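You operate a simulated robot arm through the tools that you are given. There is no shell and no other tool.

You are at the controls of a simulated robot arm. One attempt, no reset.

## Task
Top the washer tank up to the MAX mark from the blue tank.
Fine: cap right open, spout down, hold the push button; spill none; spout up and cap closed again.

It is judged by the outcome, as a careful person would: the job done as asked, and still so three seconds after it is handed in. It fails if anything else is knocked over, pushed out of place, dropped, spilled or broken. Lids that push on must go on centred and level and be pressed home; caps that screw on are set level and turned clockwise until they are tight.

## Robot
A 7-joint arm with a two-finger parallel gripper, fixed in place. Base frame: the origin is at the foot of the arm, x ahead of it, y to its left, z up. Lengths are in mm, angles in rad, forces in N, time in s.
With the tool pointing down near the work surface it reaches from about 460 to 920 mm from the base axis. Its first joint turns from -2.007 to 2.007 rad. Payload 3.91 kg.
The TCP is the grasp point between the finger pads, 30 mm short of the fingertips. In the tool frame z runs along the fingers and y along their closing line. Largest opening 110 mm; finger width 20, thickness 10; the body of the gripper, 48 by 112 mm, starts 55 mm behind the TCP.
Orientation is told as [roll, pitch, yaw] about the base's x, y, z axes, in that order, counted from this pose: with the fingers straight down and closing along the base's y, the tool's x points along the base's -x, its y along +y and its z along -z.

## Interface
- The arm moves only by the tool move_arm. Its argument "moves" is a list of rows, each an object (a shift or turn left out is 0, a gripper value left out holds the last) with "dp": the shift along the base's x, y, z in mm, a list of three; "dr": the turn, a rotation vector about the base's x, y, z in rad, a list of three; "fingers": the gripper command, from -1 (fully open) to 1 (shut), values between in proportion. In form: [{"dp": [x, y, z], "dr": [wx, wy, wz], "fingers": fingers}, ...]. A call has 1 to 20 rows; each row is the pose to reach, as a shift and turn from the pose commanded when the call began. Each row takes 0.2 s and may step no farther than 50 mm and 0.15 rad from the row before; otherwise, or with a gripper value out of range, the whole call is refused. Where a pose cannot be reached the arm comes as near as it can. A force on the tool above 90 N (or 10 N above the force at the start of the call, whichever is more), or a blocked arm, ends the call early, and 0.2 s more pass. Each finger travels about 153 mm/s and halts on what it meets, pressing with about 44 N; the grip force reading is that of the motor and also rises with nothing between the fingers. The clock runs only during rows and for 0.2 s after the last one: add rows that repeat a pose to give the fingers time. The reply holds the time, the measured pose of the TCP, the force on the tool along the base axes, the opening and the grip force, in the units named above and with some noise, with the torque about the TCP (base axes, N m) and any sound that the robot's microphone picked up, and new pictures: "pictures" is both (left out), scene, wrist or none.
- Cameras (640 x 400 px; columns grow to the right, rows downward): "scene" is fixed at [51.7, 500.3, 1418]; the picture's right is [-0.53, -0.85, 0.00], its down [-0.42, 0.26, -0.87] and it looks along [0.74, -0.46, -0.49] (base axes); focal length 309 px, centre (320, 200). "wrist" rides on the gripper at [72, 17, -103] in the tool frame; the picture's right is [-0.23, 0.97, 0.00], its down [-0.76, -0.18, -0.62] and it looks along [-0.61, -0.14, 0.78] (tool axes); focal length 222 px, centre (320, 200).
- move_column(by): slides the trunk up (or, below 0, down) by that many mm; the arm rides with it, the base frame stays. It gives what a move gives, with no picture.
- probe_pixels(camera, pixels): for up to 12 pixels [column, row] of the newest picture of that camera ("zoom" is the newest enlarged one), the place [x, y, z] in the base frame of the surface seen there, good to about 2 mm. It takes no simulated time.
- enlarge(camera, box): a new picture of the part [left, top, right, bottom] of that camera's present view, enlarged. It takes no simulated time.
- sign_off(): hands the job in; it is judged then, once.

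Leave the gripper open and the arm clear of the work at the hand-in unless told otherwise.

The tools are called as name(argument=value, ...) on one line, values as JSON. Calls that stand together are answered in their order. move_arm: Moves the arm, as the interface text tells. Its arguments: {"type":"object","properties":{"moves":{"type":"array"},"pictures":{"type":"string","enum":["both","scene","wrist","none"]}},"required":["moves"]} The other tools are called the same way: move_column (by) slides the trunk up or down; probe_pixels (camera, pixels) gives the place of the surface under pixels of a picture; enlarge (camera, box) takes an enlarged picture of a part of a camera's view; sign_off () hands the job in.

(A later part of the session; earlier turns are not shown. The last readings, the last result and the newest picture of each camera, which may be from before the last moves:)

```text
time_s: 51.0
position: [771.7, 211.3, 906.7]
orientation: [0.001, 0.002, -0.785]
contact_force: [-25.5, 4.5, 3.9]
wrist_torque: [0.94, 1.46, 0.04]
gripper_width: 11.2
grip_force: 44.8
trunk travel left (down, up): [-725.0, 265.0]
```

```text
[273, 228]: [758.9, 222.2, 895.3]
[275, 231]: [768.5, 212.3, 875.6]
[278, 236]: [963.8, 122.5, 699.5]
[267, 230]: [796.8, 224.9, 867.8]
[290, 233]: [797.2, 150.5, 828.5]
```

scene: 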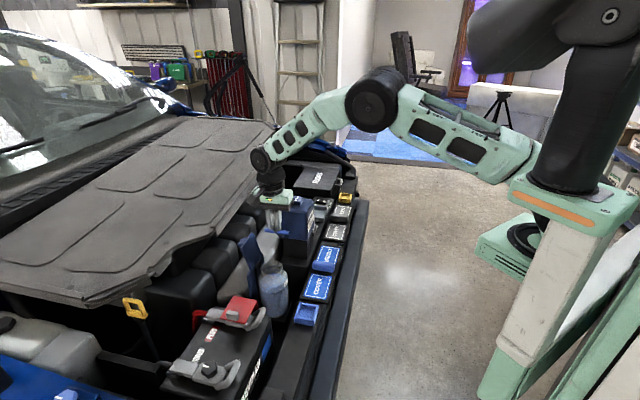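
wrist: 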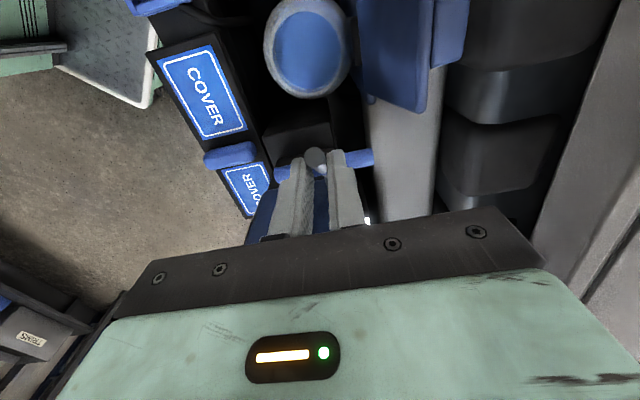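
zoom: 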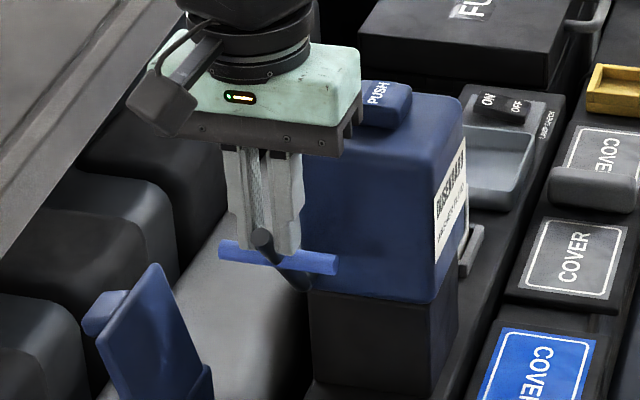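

The rod is at about 37° from vertical but nearly out of the fingertips. I'll release, check that it holds, and then push it the rest of the way from the +n side with closed fingers.

move_arm(moves=[{"dp": [0, 0, 0], "fingers": 0.4}, {"dp": [0, 0, 0], "fingers": 0.4}, {"dp": [0, 0, 25], "fingers": 0.4}, {"dp": [0, 0, 50], "fingers": 0.4}, {"dp": [-15, 15, 60], "fingers": 0.4}])

enlarge(camera="wrist", box=[220, 60, 440, 240])

enlarge(camera="scene", box=[240, 180, 330, 260])

```text
time_s: 52.2
position: [759.0, 225.1, 965.5]
orientation: [0.001, 0.003, -0.785]
contact_force: [1.2, 0.0, -0.2]
wrist_torque: [0.02, 0.02, 0.02]
gripper_width: 33.1
grip_force: 0.1
trunk travel left (down, up): [-725.0, 265.0]
```

scene: 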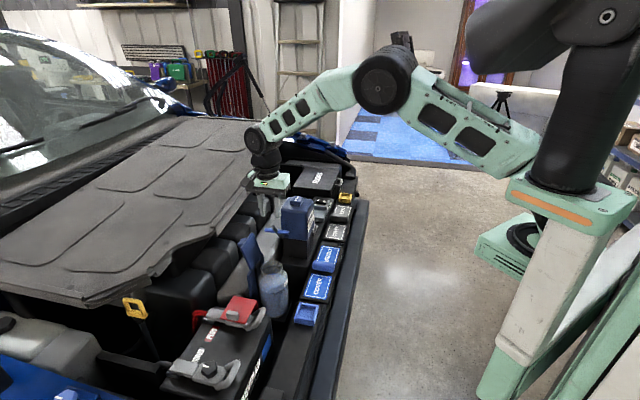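
wrist: 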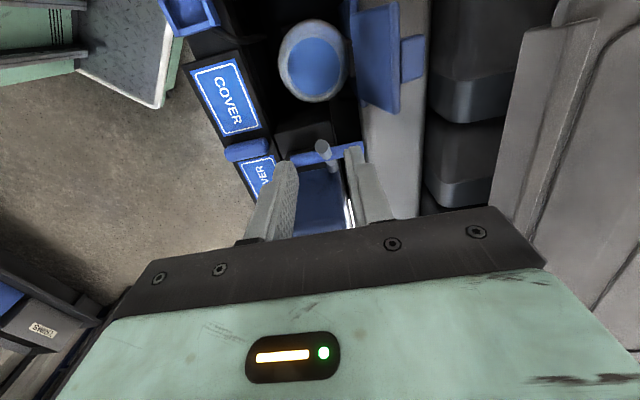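

```text
2.22 times, centred on (330, 150) of wrist
```

zoom: 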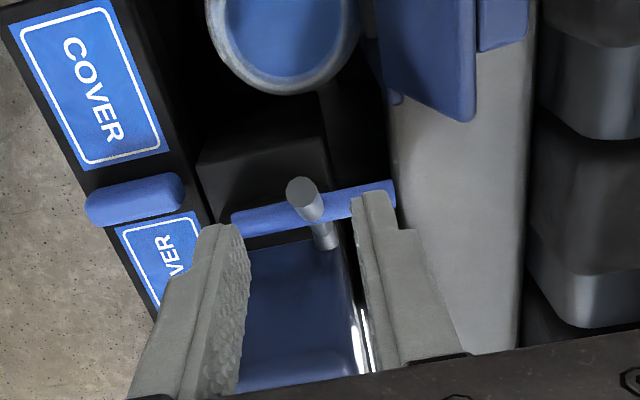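

```text
5.00 times, centred on (285, 220) of scene
```

zoom: 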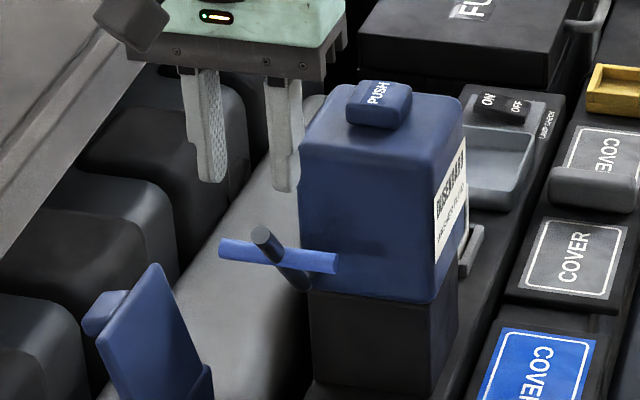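

The spout holds at about 37°. I'll close the fingers, come down on its +n side (n≈-358, tips about z 878), and push toward -n.

move_arm(moves=[{"dp": [-13.7, 13.8, -5], "fingers": 1}, {"dp": [-13.7, 13.8, -30], "fingers": 1}, {"dp": [-13.7, 13.8, -58], "fingers": 1}])

enlarge(camera="wrist", box=[220, 60, 440, 240])

enlarge(camera="scene", box=[240, 180, 330, 260])

```text
time_s: 53.0
position: [744.2, 238.4, 907.2]
orientation: [-0.001, 0.001, -0.786]
contact_force: [-0.2, -0.2, 0.5]
wrist_torque: [0.0, 0.01, -0.02]
gripper_width: 0.2
grip_force: 37.8
trunk travel left (down, up): [-725.0, 265.0]
```

scene: 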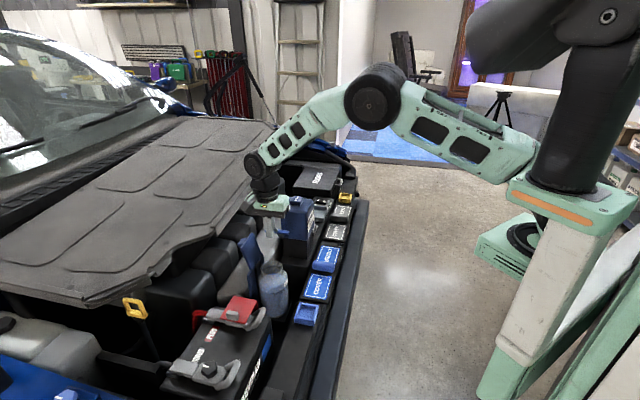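
wrist: 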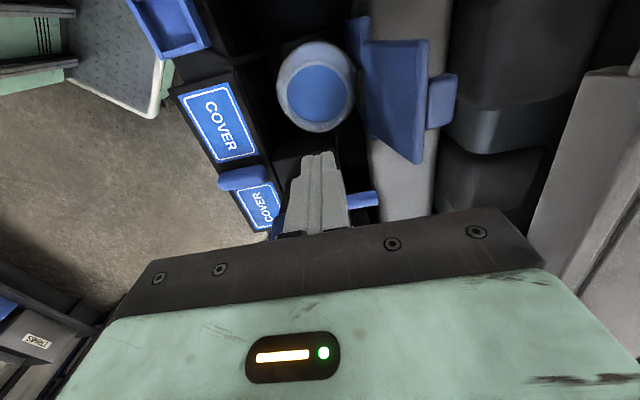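

```text
2.22 times, centred on (330, 150) of wrist
```

zoom: 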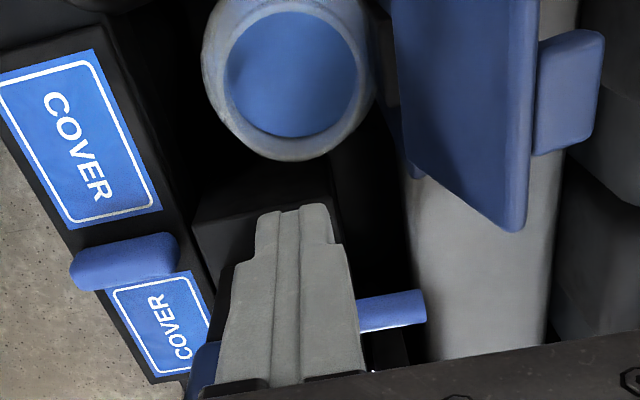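

```text
5.00 times, centred on (285, 220) of scene
```

zoom: 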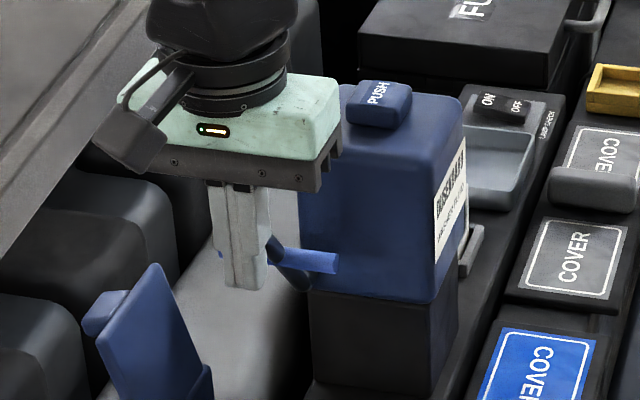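

The fingers stand just in front of the rod tip. Pushing toward -n in steps of 12-15 mm.

move_arm(moves=[{"dp": [8, -8, 0]}, {"dp": [16, -16, 0]}, {"dp": [24, -24, 1]}, {"dp": [32, -32, 3]}, {"dp": [40, -40, 5]}])

enlarge(camera="scene", box=[240, 180, 330, 260])

enlarge(camera="wrist", box=[220, 60, 440, 240])

```text
time_s: 54.2
position: [784.0, 198.1, 913.7]
orientation: [0.0, -0.001, -0.786]
contact_force: [-1.0, 0.4, 0.0]
wrist_torque: [0.01, 0.04, 0.05]
gripper_width: 0.0
grip_force: 37.6
trunk travel left (down, up): [-725.0, 265.0]
```

scene: 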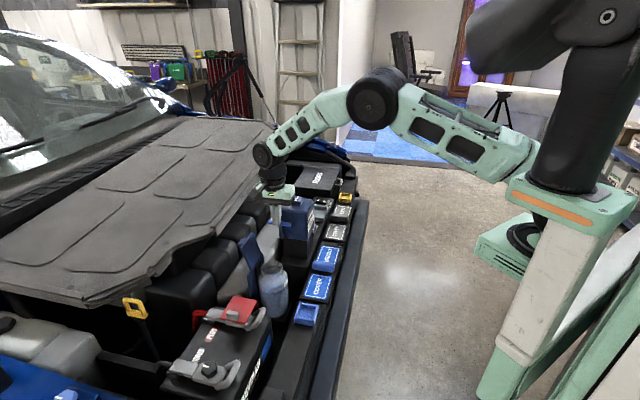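
wrist: 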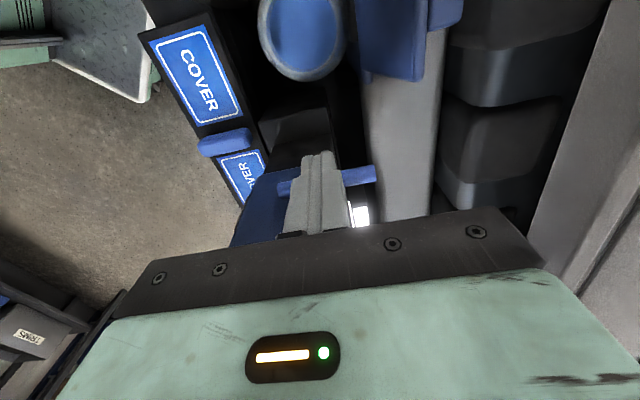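

```text
5.00 times, centred on (285, 220) of scene
```

zoom: 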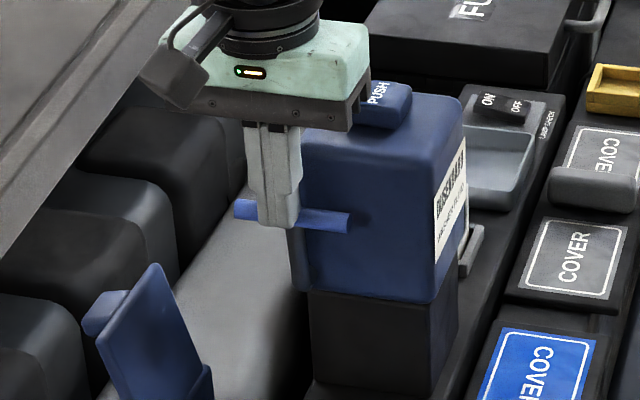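

```text
2.22 times, centred on (330, 150) of wrist
```

zoom: 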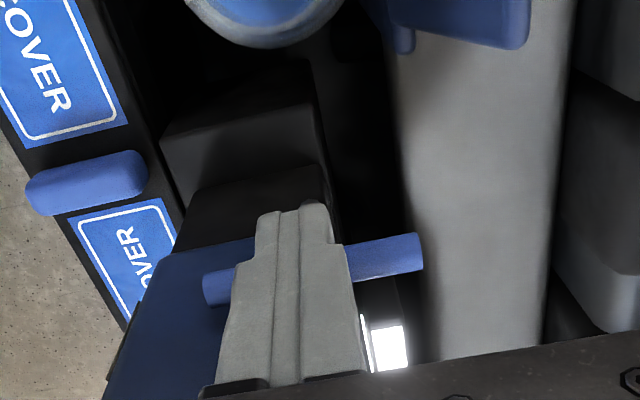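

The rod is nearly upright with low force. I'll keep pushing toward its upright stop.

move_arm(moves=[{"dp": [4, -4, 0]}, {"dp": [7, -7, 0]}, {"dp": [9.5, -9.5, 0]}], pictures="none")

```text
time_s: 55.0
position: [794.3, 190.3, 913.6]
orientation: [-0.001, 0.004, -0.786]
contact_force: [-5.0, 1.3, 0.8]
wrist_torque: [-0.02, -0.01, -0.03]
gripper_width: 0.1
grip_force: 38.2
trunk travel left (down, up): [-725.0, 265.0]
```

Force is just 4 N at n≈-427. I'll push 3 mm more to feel the stop.

move_arm(moves=[{"dp": [1.2, -1.2, 0]}, {"dp": [2.4, -2.4, 0]}], pictures="scene")

enlarge(camera="scene", box=[240, 180, 330, 260])

```text
time_s: 55.6
position: [794.5, 188.9, 913.6]
orientation: [0.0, 0.004, -0.784]
contact_force: [-17.4, 9.8, 4.9]
wrist_torque: [0.01, 0.03, -0.12]
gripper_width: 0.1
grip_force: 37.6
trunk travel left (down, up): [-725.0, 265.0]
```

scene: 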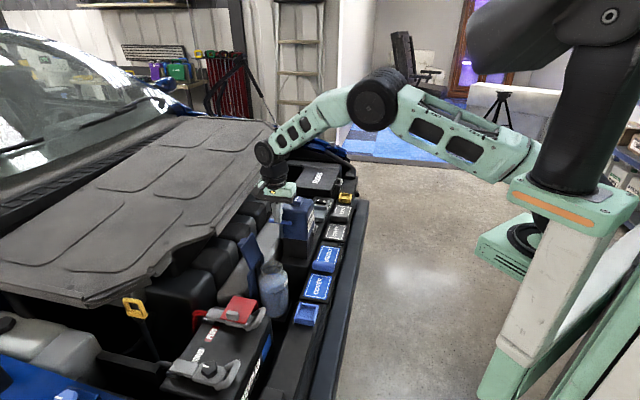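

```text
5.00 times, centred on (285, 220) of scene
```

zoom: 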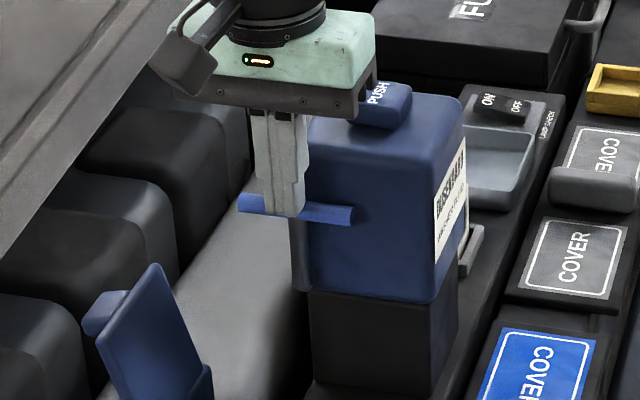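

Force rose to 19 N with no more movement, so the spout is on its upright stop. I'll back off and check.

move_arm(moves=[{"dp": [-4, 4, 0]}, {"dp": [-16, 16, 15]}, {"dp": [-30, 30, 50]}, {"dp": [-40, 40, 90]}])

enlarge(camera="scene", box=[240, 180, 330, 280])

probe_pixels(camera="scene", pixels=[[279.5, 211], [280, 217], [280.5, 228], [270, 221], [290, 224]])

```text
time_s: 56.6
position: [756.4, 226.3, 1002.7]
orientation: [0.0, 0.0, -0.784]
contact_force: [0.2, 0.0, 0.0]
wrist_torque: [0.02, 0.04, 0.02]
gripper_width: 0.0
grip_force: 37.7
trunk travel left (down, up): [-725.0, 265.0]
```

scene: 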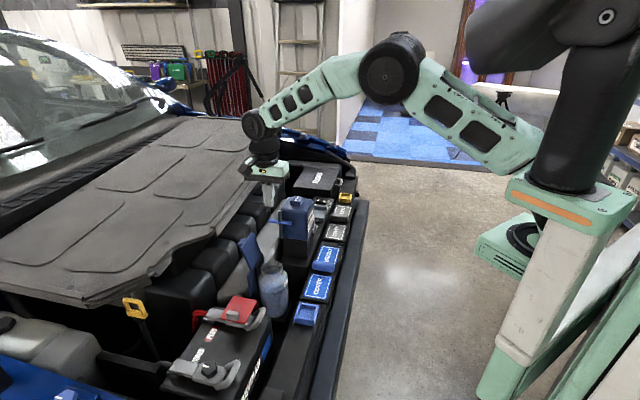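
wrist: 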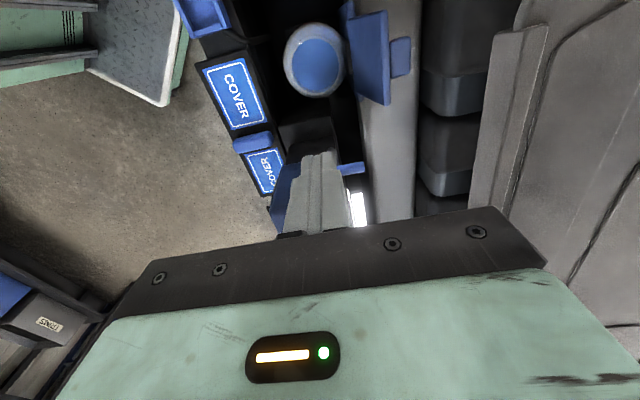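

```text
4.00 times, centred on (285, 230) of scene
```

zoom: 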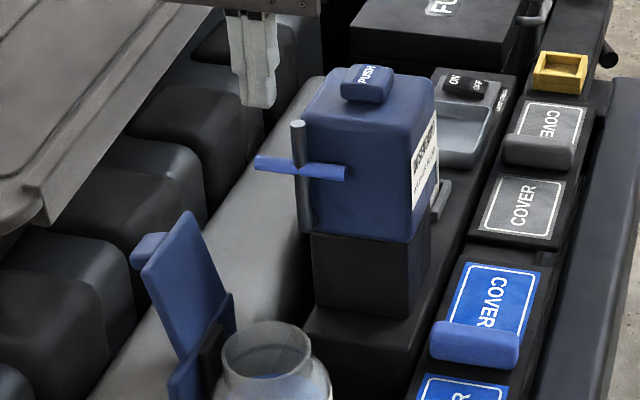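

```text
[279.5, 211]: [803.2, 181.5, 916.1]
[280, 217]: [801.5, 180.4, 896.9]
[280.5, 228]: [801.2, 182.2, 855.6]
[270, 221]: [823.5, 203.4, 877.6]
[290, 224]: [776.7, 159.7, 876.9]
```

The spout is back upright exactly as at the start. Next is the flap: I'll probe its present position, the tab, and the space behind it (+t side).

probe_pixels(camera="wrist", pixels=[[387, 104], [386, 15], [350, 18], [360, 80], [409, 60], [391, 60], [370, 50], [400, 75], [440, 60], [440, 100], [470, 150], [400, 120]])

probe_pixels(camera="scene", pixels=[[259, 234], [248, 241], [246, 244], [243, 243], [250, 236], [247, 239], [225, 235], [205, 250], [232, 215], [255, 200], [220, 200], [190, 215]])

enlarge(camera="wrist", box=[270, 0, 470, 130])

```text
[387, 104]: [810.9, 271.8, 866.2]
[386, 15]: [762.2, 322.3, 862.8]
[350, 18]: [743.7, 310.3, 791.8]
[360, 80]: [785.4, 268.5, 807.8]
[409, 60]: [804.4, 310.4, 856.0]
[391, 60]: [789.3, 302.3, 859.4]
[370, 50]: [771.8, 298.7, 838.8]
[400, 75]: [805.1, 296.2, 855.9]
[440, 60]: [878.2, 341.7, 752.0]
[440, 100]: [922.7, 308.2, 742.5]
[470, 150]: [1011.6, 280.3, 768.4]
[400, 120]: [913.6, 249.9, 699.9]
```

```text
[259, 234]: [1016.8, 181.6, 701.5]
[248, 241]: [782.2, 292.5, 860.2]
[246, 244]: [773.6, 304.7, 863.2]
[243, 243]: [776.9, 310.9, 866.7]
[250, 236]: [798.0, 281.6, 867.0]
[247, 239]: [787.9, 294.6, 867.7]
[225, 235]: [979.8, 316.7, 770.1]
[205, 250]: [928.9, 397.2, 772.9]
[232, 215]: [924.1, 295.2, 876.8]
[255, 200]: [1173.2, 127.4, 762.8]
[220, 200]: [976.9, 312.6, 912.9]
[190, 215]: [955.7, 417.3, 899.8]
```

```text
3.08 times, centred on (370, 65) of wrist
```

zoom: 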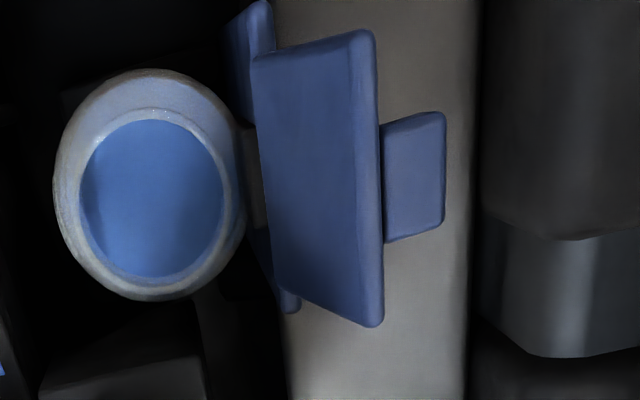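

The flap's top edge is at t≈766, z≈866, and its tab reaches back to t≈788. The space behind is free down to the pipe. I'll carry the closed fingers over and behind the flap to t≈806, n≈-344, then lower so the tips reach z≈832.

move_arm(moves=[{"dp": [18, 33, 0]}, {"dp": [37, 66, 0]}, {"dp": [55.7, 99.2, 0]}, {"dp": [55.7, 99.2, -40]}, {"dp": [55.7, 99.2, -75]}])

enlarge(camera="scene", box=[200, 180, 300, 280])

enlarge(camera="wrist", box=[220, 60, 440, 240])

```text
time_s: 57.8
position: [797.1, 315.9, 936.6]
orientation: [-0.001, 0.001, -0.785]
contact_force: [0.3, 0.0, 0.4]
wrist_torque: [-0.03, -0.04, -0.02]
gripper_width: 0.0
grip_force: 37.6
out of reach, approached as far as the arm can: row 3, 4, 5
trunk travel left (down, up): [-725.0, 265.0]
```

scene: 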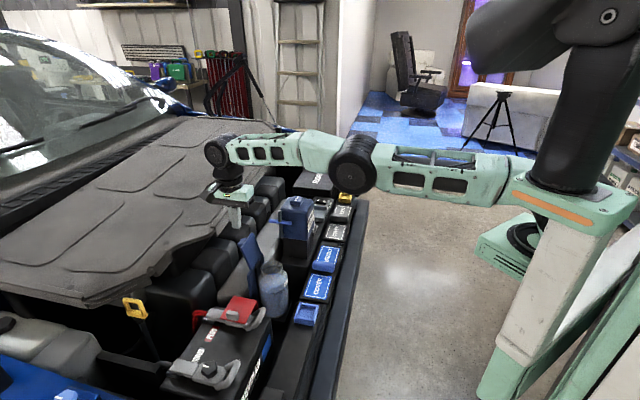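
wrist: 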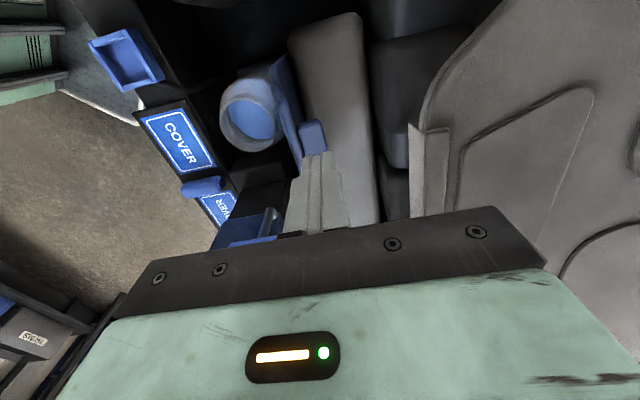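

```text
4.00 times, centred on (250, 230) of scene
```

zoom: 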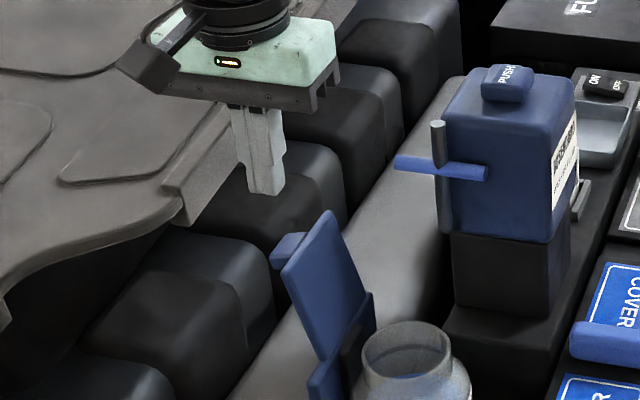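

```text
2.22 times, centred on (330, 150) of wrist
```

zoom: 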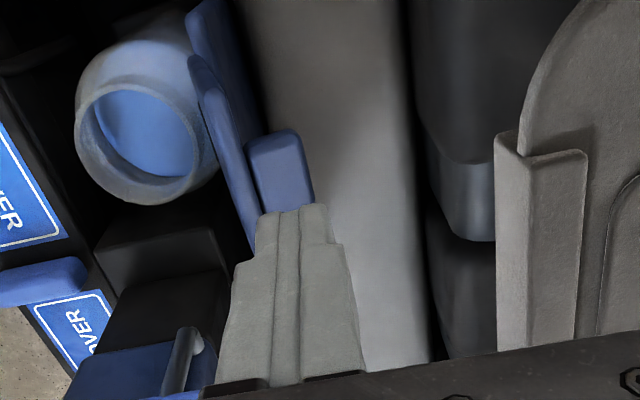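

The arm can't reach that far at this trunk height. I'll go back to a reachable spot in front, raise the hand, then lower the trunk so the arm can stretch further.

move_arm(moves=[{"dp": [-20, -14, 30]}, {"dp": [-28, -45, 72]}, {"dp": [-45, -80, 110]}, {"dp": [-62, -110, 145]}, {"dp": [-75, -130, 185]}, {"dp": [-80, -140, 222]}], pictures="scene")

```text
refused: row 2 steps farther than a row can; nothing moved
```

One step was slightly over 50 mm, so I'll resend with smaller steps.

move_arm(moves=[{"dp": [-16, -14, 30]}, {"dp": [-28, -38, 65]}, {"dp": [-40, -65, 95]}, {"dp": [-52, -92, 125]}, {"dp": [-65, -118, 158]}, {"dp": [-75, -135, 195]}, {"dp": [-80, -140, 222]}], pictures="scene")

```text
time_s: 59.4
position: [716.9, 177.1, 1160.4]
orientation: [-0.001, 0.002, -0.785]
contact_force: [0.5, -0.6, -0.1]
wrist_torque: [-0.01, 0.03, 0.03]
gripper_width: 0.0
grip_force: 37.9
trunk travel left (down, up): [-725.0, 265.0]
```

scene: 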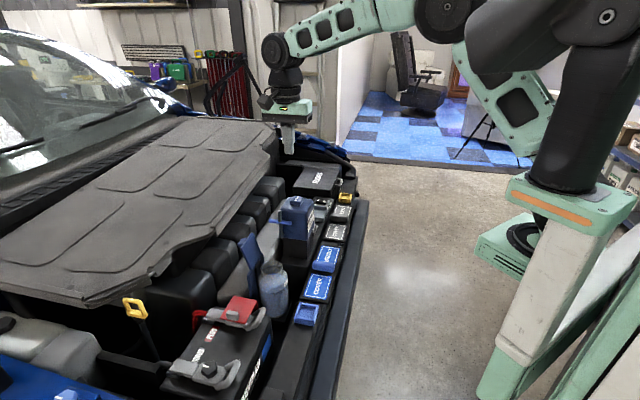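

The hand is high and clear. I'll lower the trunk by 200 mm, which brings the TCP to about z 960, still above everything here.

move_column(by=-200)

```text
time_s: 61.6
position: [717.5, 177.5, 961.7]
orientation: [0.0, 0.002, -0.785]
contact_force: [0.5, 0.2, -0.7]
wrist_torque: [-0.03, -0.03, -0.02]
gripper_width: 0.0
grip_force: 38.0
trunk travel left (down, up): [-525.0, 465.0]
```

Now I'll try again to go over the flap to behind it, staying at z≈1000.

move_arm(moves=[{"dp": [15, 25, 30]}, {"dp": [35, 57, 38]}, {"dp": [56, 89, 38]}, {"dp": [77, 121, 38]}, {"dp": [96, 149.5, 38]}], pictures="scene")

```text
time_s: 62.8
position: [768.1, 286.6, 985.1]
orientation: [-0.003, 0.002, -0.786]
contact_force: [0.3, -0.1, 0.0]
wrist_torque: [0.01, 0.01, 0.0]
gripper_width: 0.0
grip_force: 38.0
out of reach, approached as far as the arm can: row 4, 5
trunk travel left (down, up): [-525.0, 465.0]
```

scene: 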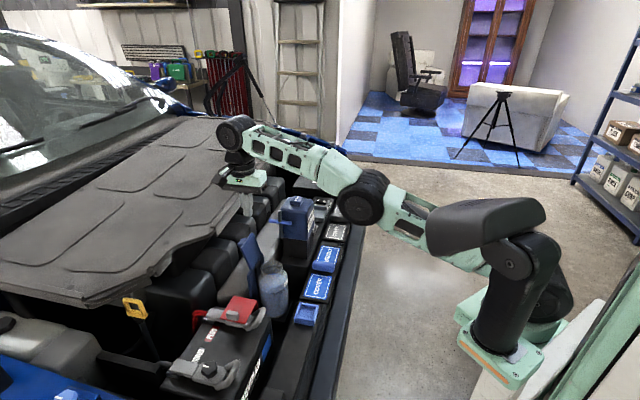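

Still out of reach with a vertical tool. Instead I'll raise the trunk part-way and come over the flap with the tool tilted about 25°, tips pointing away, as a fork straddling the tab. The wrist then stays closer. Trunk up 125 mm first.

move_column(by=125)

```text
time_s: 64.3
position: [768.7, 287.6, 1109.5]
orientation: [-0.001, 0.001, -0.784]
contact_force: [-0.5, -0.5, 0.0]
wrist_torque: [-0.02, 0.01, 0.03]
gripper_width: 0.0
grip_force: 38.0
trunk travel left (down, up): [-650.0, 340.0]
```

Now I'll yaw +90° (fingers closing along n) and open to a gap of about 44 mm, still high above everything.

move_arm(moves=[{"dp": [-2, -2, -6], "dr": [0, 0, 0.1428], "fingers": 0.2}, {"dp": [-3, -4, -12], "dr": [0, 0, 0.2856], "fingers": 0.2}, {"dp": [-4, -6, -18], "dr": [0, 0, 0.4284], "fingers": 0.2}, {"dp": [-6, -8, -24], "dr": [0, 0, 0.5712], "fingers": 0.2}, {"dp": [-8, -10, -30], "dr": [0, 0, 0.714], "fingers": 0.2}, {"dp": [-9, -12, -36], "dr": [0, 0, 0.8568], "fingers": 0.2}, {"dp": [-10, -14, -42], "dr": [0, 0, 0.9996], "fingers": 0.2}, {"dp": [-12, -16, -48], "dr": [0, 0, 1.1424], "fingers": 0.2}, {"dp": [-14, -18, -55], "dr": [0, 0, 1.2852], "fingers": 0.2}, {"dp": [-15, -20, -62], "dr": [0, 0, 1.428], "fingers": 0.2}, {"dp": [-16, -22, -70], "dr": [0, 0, 1.571], "fingers": 0.2}])

```text
time_s: 66.7
position: [753.4, 265.6, 1041.2]
orientation: [0.0, 0.001, 0.788]
contact_force: [0.7, -0.8, -0.1]
wrist_torque: [0.02, -0.01, -0.01]
gripper_width: 44.1
grip_force: 0.0
trunk travel left (down, up): [-650.0, 340.0]
```

scene: 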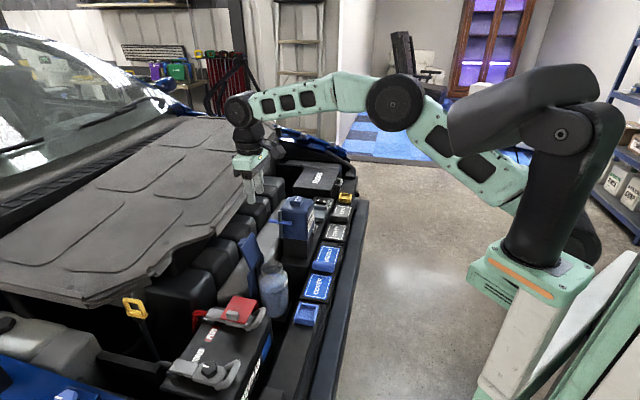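
wrist: 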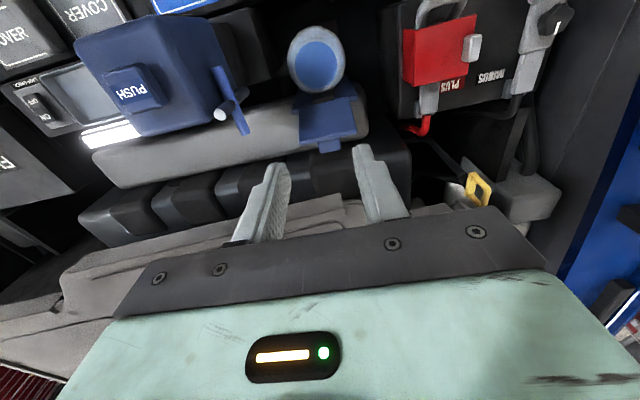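

The flap and tab are visible from above. I'll tilt the tool 25° and move over to behind the flap at z≈960 before lowering.

move_arm(moves=[{"dp": [14, 13, -15], "dr": [0.103, -0.103, 0]}, {"dp": [33, 32, -35], "dr": [0.206, -0.206, 0]}, {"dp": [52.5, 50.3, -60], "dr": [0.3085, -0.3085, 0]}, {"dp": [52.5, 50.3, -90], "dr": [0.3085, -0.3085, 0]}])

enlarge(camera="wrist", box=[220, 20, 440, 220])

enlarge(camera="scene", box=[200, 180, 300, 280])

```text
time_s: 67.7
position: [805.0, 315.7, 949.6]
orientation: [-0.001, -0.437, 0.786]
contact_force: [-0.1, -0.2, 0.3]
wrist_torque: [-0.01, 0.02, -0.01]
gripper_width: 43.8
grip_force: 0.0
trunk travel left (down, up): [-650.0, 340.0]
```

scene: 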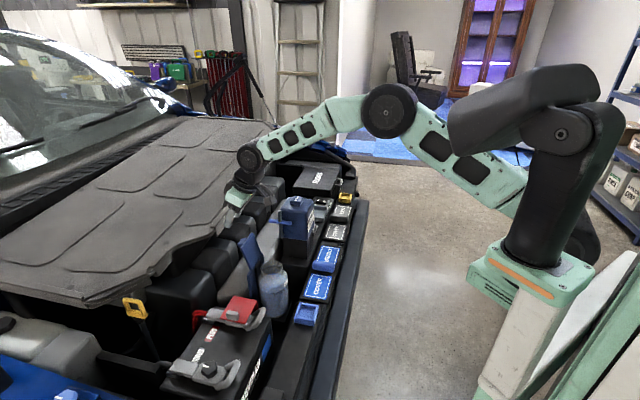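
wrist: 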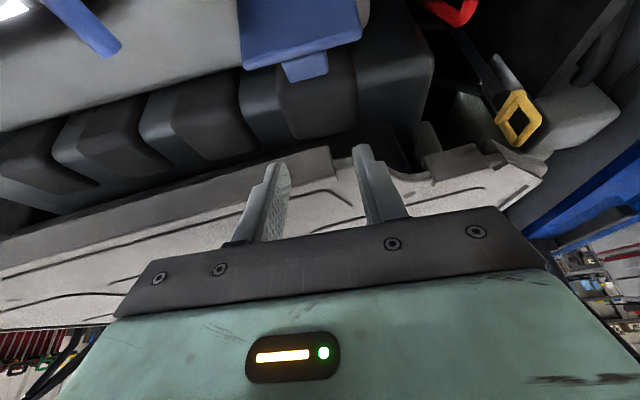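

```text
2.00 times, centred on (330, 120) of wrist
```

zoom: 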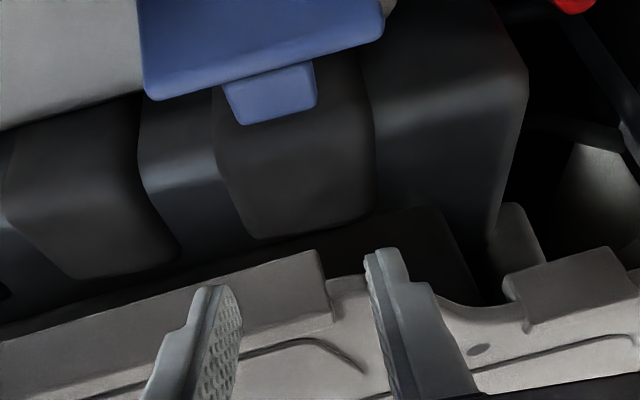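

```text
4.00 times, centred on (250, 230) of scene
```

zoom: 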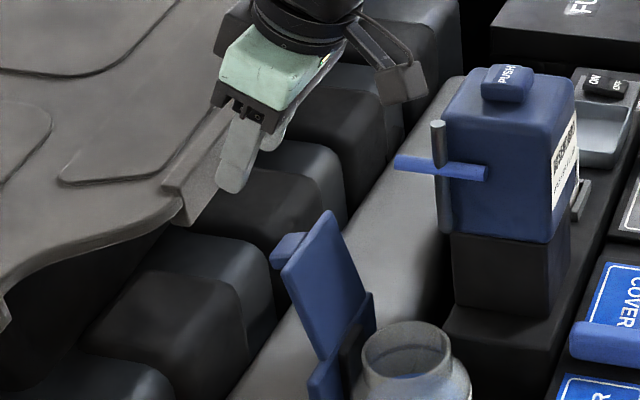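

Reached. I'll check the tab's n-extent against the prongs and the clearance to the engine cover before lowering.

probe_pixels(camera="zoom", pixels=[[238, 205], [215, 190]])

probe_pixels(camera="wrist", pixels=[[286, 70], [326, 62], [306, 65], [292, 80], [325, 75], [245, 68], [360, 38], [215, 170], [330, 155], [390, 175], [272, 175], [362, 155]])

```text
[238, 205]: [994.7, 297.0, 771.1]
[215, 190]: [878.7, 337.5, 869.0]
```

```text
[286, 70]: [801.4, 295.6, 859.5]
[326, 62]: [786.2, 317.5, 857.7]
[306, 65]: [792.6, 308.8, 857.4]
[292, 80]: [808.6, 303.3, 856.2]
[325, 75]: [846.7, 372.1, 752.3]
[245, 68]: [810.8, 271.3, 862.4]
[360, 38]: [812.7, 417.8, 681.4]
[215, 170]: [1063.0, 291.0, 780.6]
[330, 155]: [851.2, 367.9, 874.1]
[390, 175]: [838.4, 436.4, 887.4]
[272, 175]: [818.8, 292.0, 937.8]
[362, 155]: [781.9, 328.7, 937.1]
```

The tab spans n -359 to -330, and the prongs' inner faces are at -368 and -324, so both sides clear. The engine-cover lip is at t≈860, also clear. Lowering 87 mm behind the flap.

move_arm(moves=[{"dp": [0, 0, -30]}, {"dp": [0, 0, -60]}, {"dp": [0, 0, -87]}])

enlarge(camera="wrist", box=[220, 20, 440, 220])

enlarge(camera="scene", box=[200, 200, 300, 300])

```text
time_s: 68.5
position: [802.4, 314.1, 863.4]
orientation: [0.0, -0.435, 0.788]
contact_force: [-0.4, 0.3, -0.1]
wrist_torque: [0.01, 0.02, 0.0]
gripper_width: 43.9
grip_force: 0.1
trunk travel left (down, up): [-650.0, 340.0]
```

scene: 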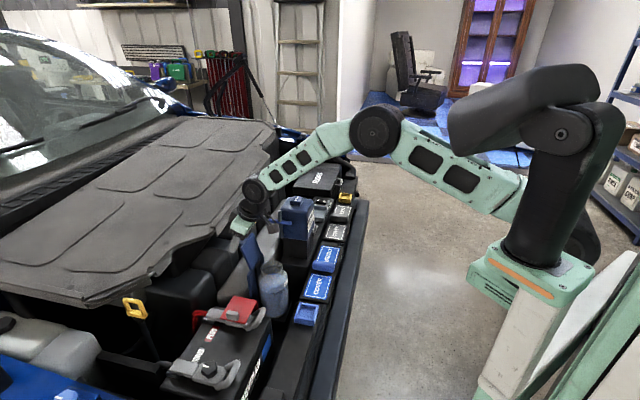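
wrist: 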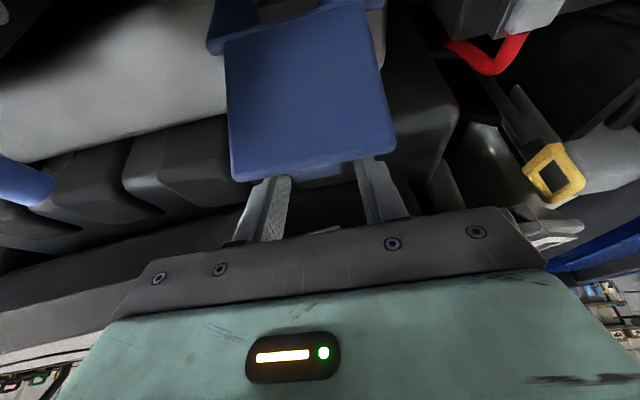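

```text
2.00 times, centred on (330, 120) of wrist
```

zoom: 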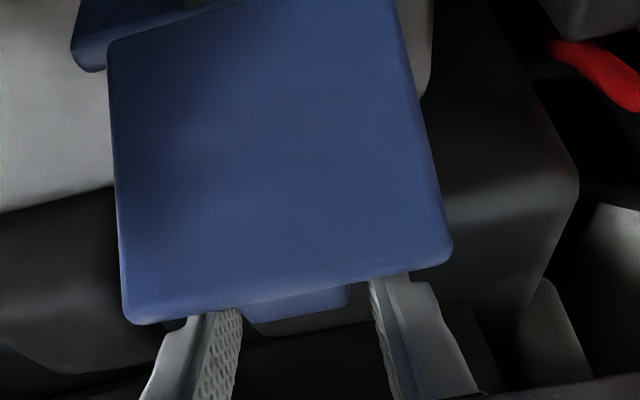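

```text
4.00 times, centred on (250, 250) of scene
```

zoom: 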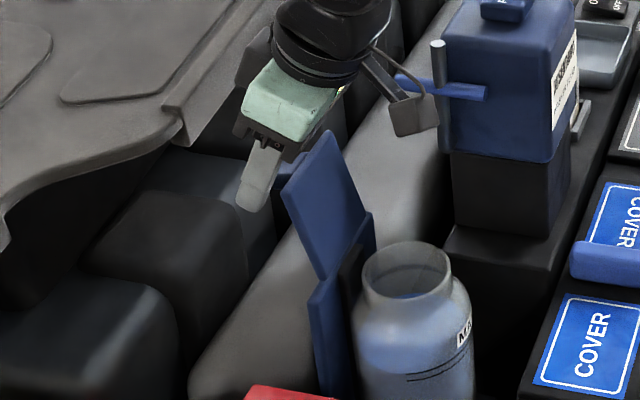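

The fork is behind the flap, straddling the tab. I'll pull toward -t in 8-10 mm steps, 36 mm first, and look.

move_arm(moves=[{"dp": [-6, -6, 0]}, {"dp": [-12, -12, 0]}, {"dp": [-18, -18, 0]}, {"dp": [-25, -25, 0]}])

enlarge(camera="wrist", box=[220, 20, 440, 220])

enlarge(camera="scene", box=[200, 200, 300, 300])

```text
time_s: 69.5
position: [779.9, 289.8, 863.2]
orientation: [-0.001, -0.436, 0.788]
contact_force: [0.9, 0.3, -0.5]
wrist_torque: [-0.02, 0.03, -0.02]
gripper_width: 44.0
grip_force: 0.1
trunk travel left (down, up): [-650.0, 340.0]
```

scene: 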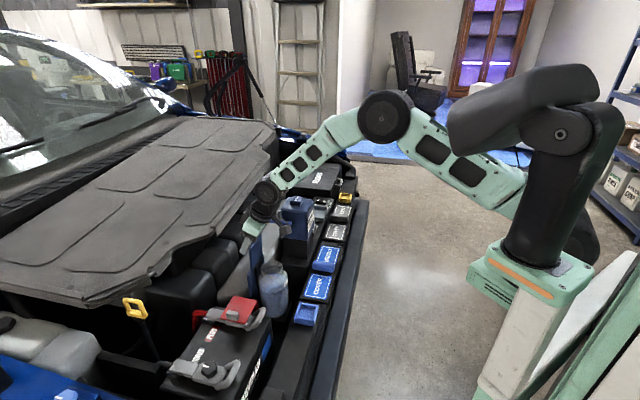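
wrist: 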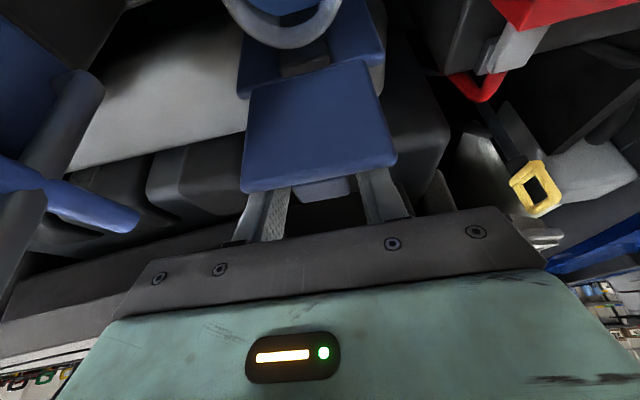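

```text
2.00 times, centred on (330, 120) of wrist
```

zoom: 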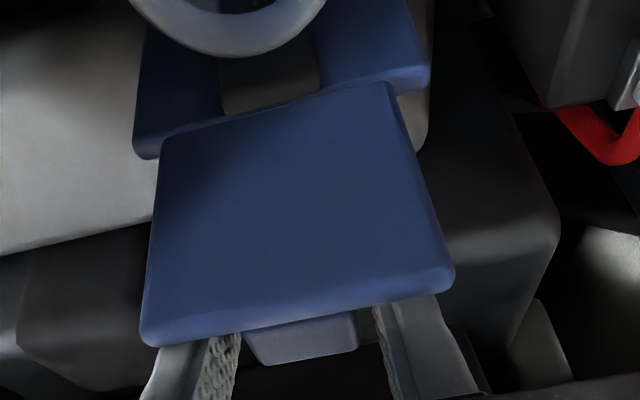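

```text
4.00 times, centred on (250, 250) of scene
```

zoom: 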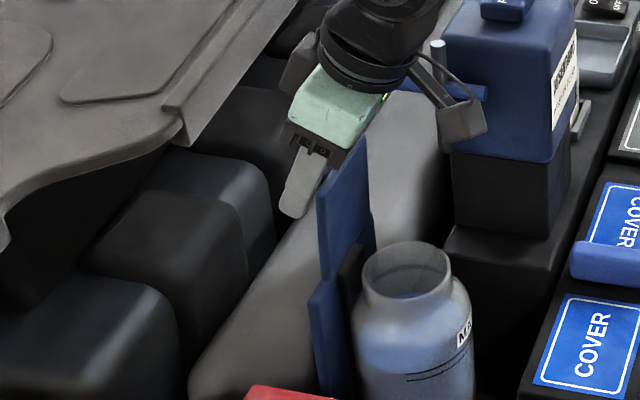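

The flap is just past upright on the way back. I'll pull another 18 mm slowly and see whether it stays or falls.

move_arm(moves=[{"dp": [-4, -4, 0]}, {"dp": [-8, -8, 0]}, {"dp": [-12, -12, 0]}])

enlarge(camera="scene", box=[200, 200, 300, 300])

enlarge(camera="wrist", box=[220, 20, 440, 220])

```text
time_s: 70.3
position: [767.0, 276.1, 862.5]
orientation: [0.001, -0.433, 0.788]
contact_force: [0.3, 1.8, -0.3]
wrist_torque: [-0.01, 0.0, 0.02]
gripper_width: 44.0
grip_force: 0.0
trunk travel left (down, up): [-650.0, 340.0]
```

scene: 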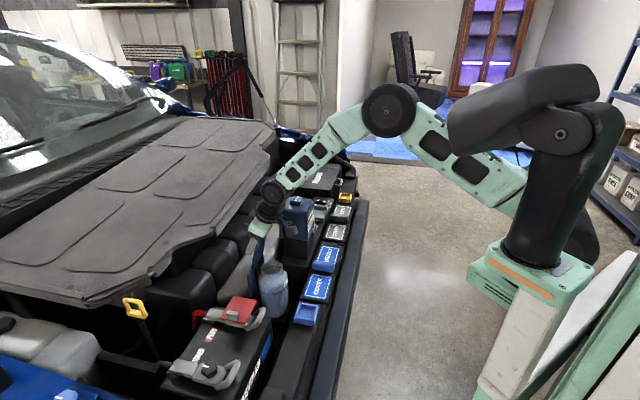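
wrist: 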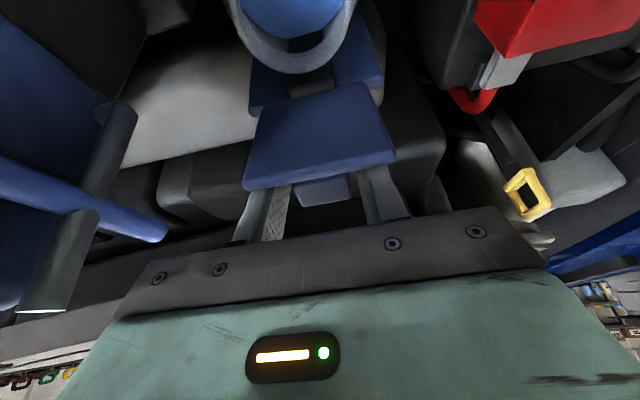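

```text
4.00 times, centred on (250, 250) of scene
```

zoom: 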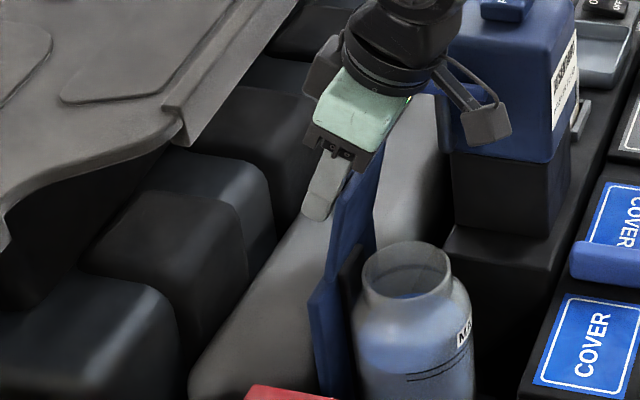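

```text
2.00 times, centred on (330, 120) of wrist
```

zoom: 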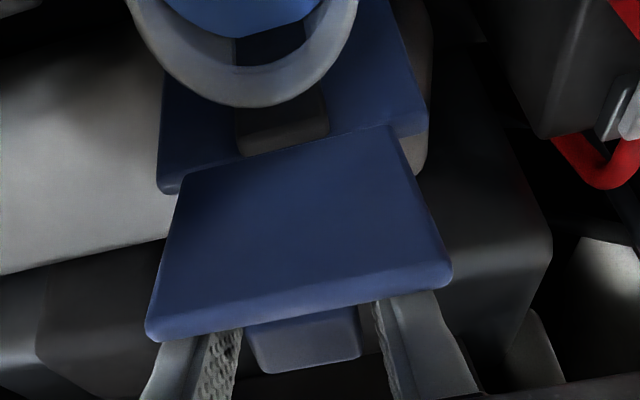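

I'll probe the flap's top edge and hinge line to get its angle.

probe_pixels(camera="wrist", pixels=[[318, 172], [320, 165], [315, 120], [310, 104], [300, 93], [345, 150], [322, 190], [280, 180]])

```text
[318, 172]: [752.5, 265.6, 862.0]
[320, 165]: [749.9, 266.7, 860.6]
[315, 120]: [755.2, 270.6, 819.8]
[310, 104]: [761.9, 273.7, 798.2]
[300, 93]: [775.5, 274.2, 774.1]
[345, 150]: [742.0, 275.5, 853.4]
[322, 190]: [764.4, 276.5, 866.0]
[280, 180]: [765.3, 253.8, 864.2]
```

The flap is at about 78° (past upright) and stays wherever it's pushed, so the hinge is stiff enough to close gently. I'll follow its arc down with the fork on its top face to about 30°.

move_arm(moves=[{"dp": [-11, -11, 3.5]}, {"dp": [-21.6, -21.6, 6.3]}, {"dp": [-28, -28, 0.5]}, {"dp": [-33.7, -33.7, -5.7]}, {"dp": [-37.2, -37.2, -11.5]}, {"dp": [-40.4, -40.4, -18.1]}])

enlarge(camera="scene", box=[210, 220, 310, 310])

enlarge(camera="wrist", box=[220, 20, 440, 220])

```text
time_s: 71.7
position: [726.6, 237.8, 844.6]
orientation: [0.0, -0.435, 0.787]
contact_force: [0.8, 0.7, 0.0]
wrist_torque: [0.01, -0.02, -0.04]
gripper_width: 44.2
grip_force: 0.0
trunk travel left (down, up): [-650.0, 340.0]
```

scene: 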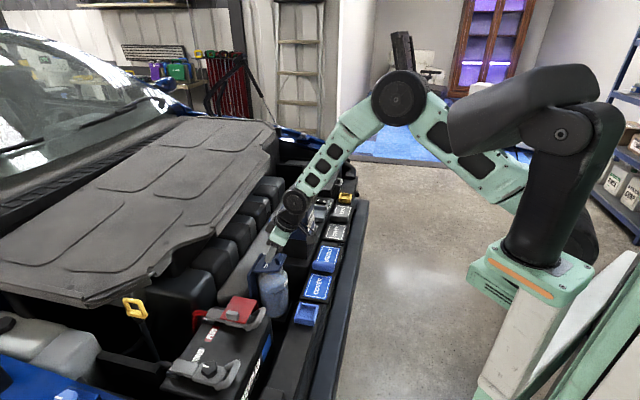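
wrist: 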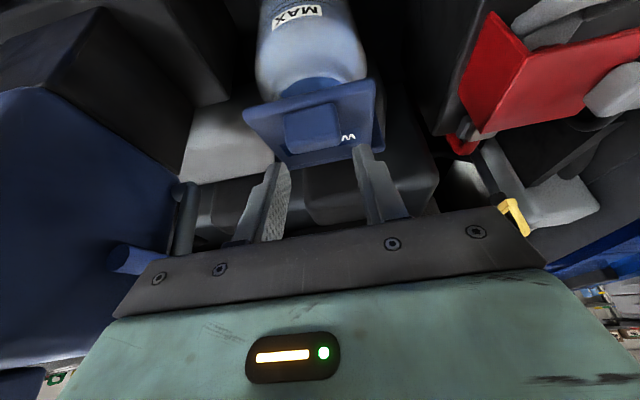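

```text
4.44 times, centred on (260, 265) of scene
```

zoom: 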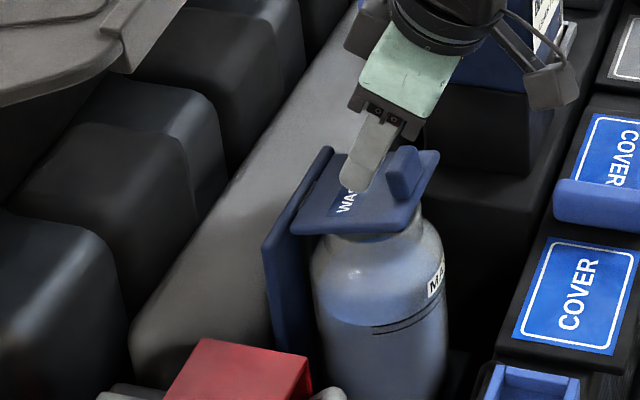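

```text
2.00 times, centred on (330, 120) of wrist
```

zoom: 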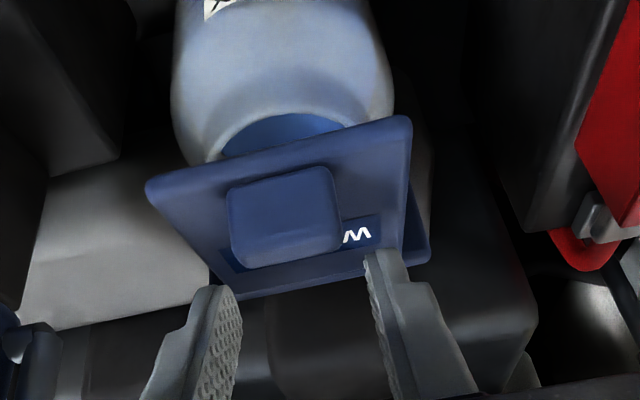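

The flap has settled nearly shut, with a small gap still at the front edge. I'll bring the fork tips down onto its top on both sides of the tab and press it home.

move_arm(moves=[{"dp": [-3, -3, -10]}, {"dp": [-5, -5, -18]}, {"dp": [-6.7, -6.7, -25]}])

enlarge(camera="wrist", box=[220, 20, 440, 220])

enlarge(camera="scene", box=[230, 240, 310, 310])

```text
time_s: 72.5
position: [720.0, 230.9, 820.0]
orientation: [0.0, -0.435, 0.787]
contact_force: [0.3, 0.0, 0.2]
wrist_torque: [-0.02, -0.06, 0.0]
gripper_width: 44.1
grip_force: 0.0
trunk travel left (down, up): [-650.0, 340.0]
```

scene: 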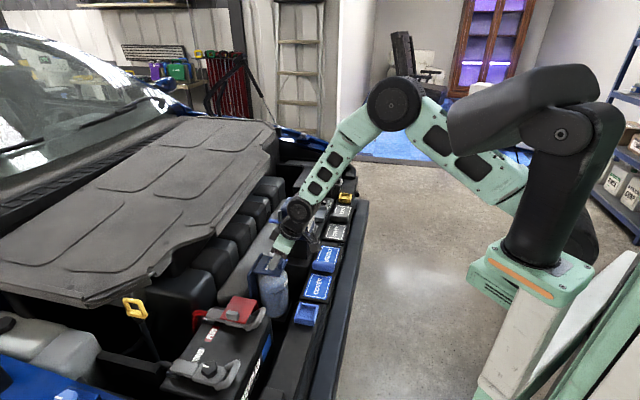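
wrist: 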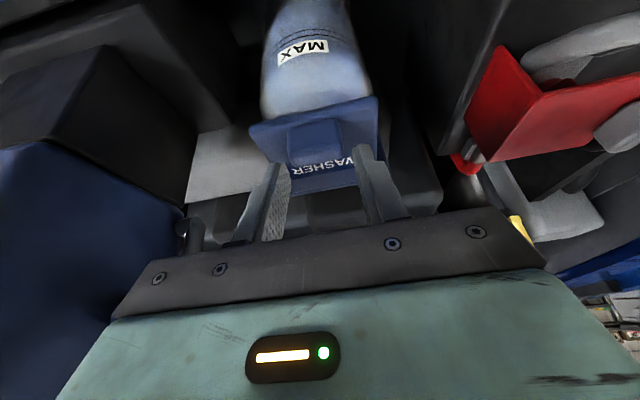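

```text
2.00 times, centred on (330, 120) of wrist
```

zoom: 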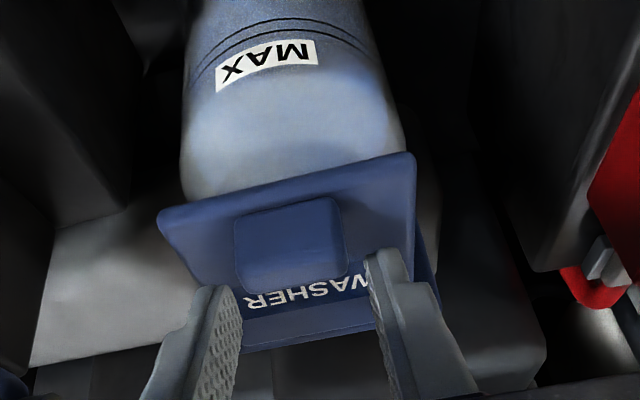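

```text
5.71 times, centred on (270, 275) of scene
```

zoom: 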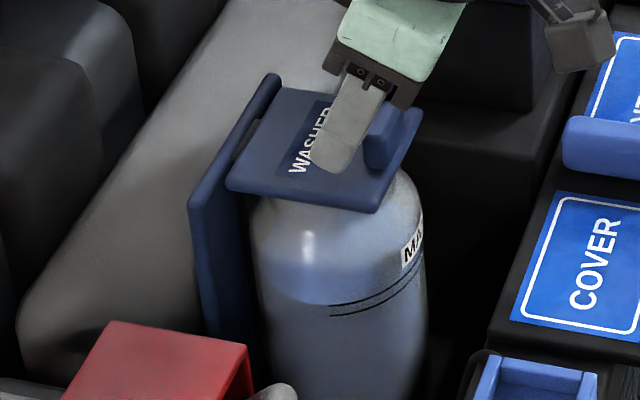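

The flap looks fully down now. I'll press gently on it to make sure it's seated.

move_arm(moves=[{"dp": [0, 0, -3]}, {"dp": [0, 0, -6]}], pictures="none")

```text
time_s: 73.1
position: [721.2, 230.4, 814.1]
orientation: [0.0, -0.436, 0.788]
contact_force: [0.7, -0.1, 0.7]
wrist_torque: [0.01, 0.02, 0.0]
gripper_width: 44.0
grip_force: 0.1
trunk travel left (down, up): [-650.0, 340.0]
```

No contact yet. I'll keep going in 2-3 mm steps.

move_arm(moves=[{"dp": [0, 0, -2]}, {"dp": [0, 0, -4]}], pictures="none")

```text
time_s: 73.7
position: [720.6, 231.9, 813.4]
orientation: [-0.001, -0.441, 0.788]
contact_force: [-7.7, -4.8, 22.2]
wrist_torque: [-0.03, 0.26, 0.01]
gripper_width: 44.0
grip_force: 0.2
trunk travel left (down, up): [-650.0, 340.0]
```

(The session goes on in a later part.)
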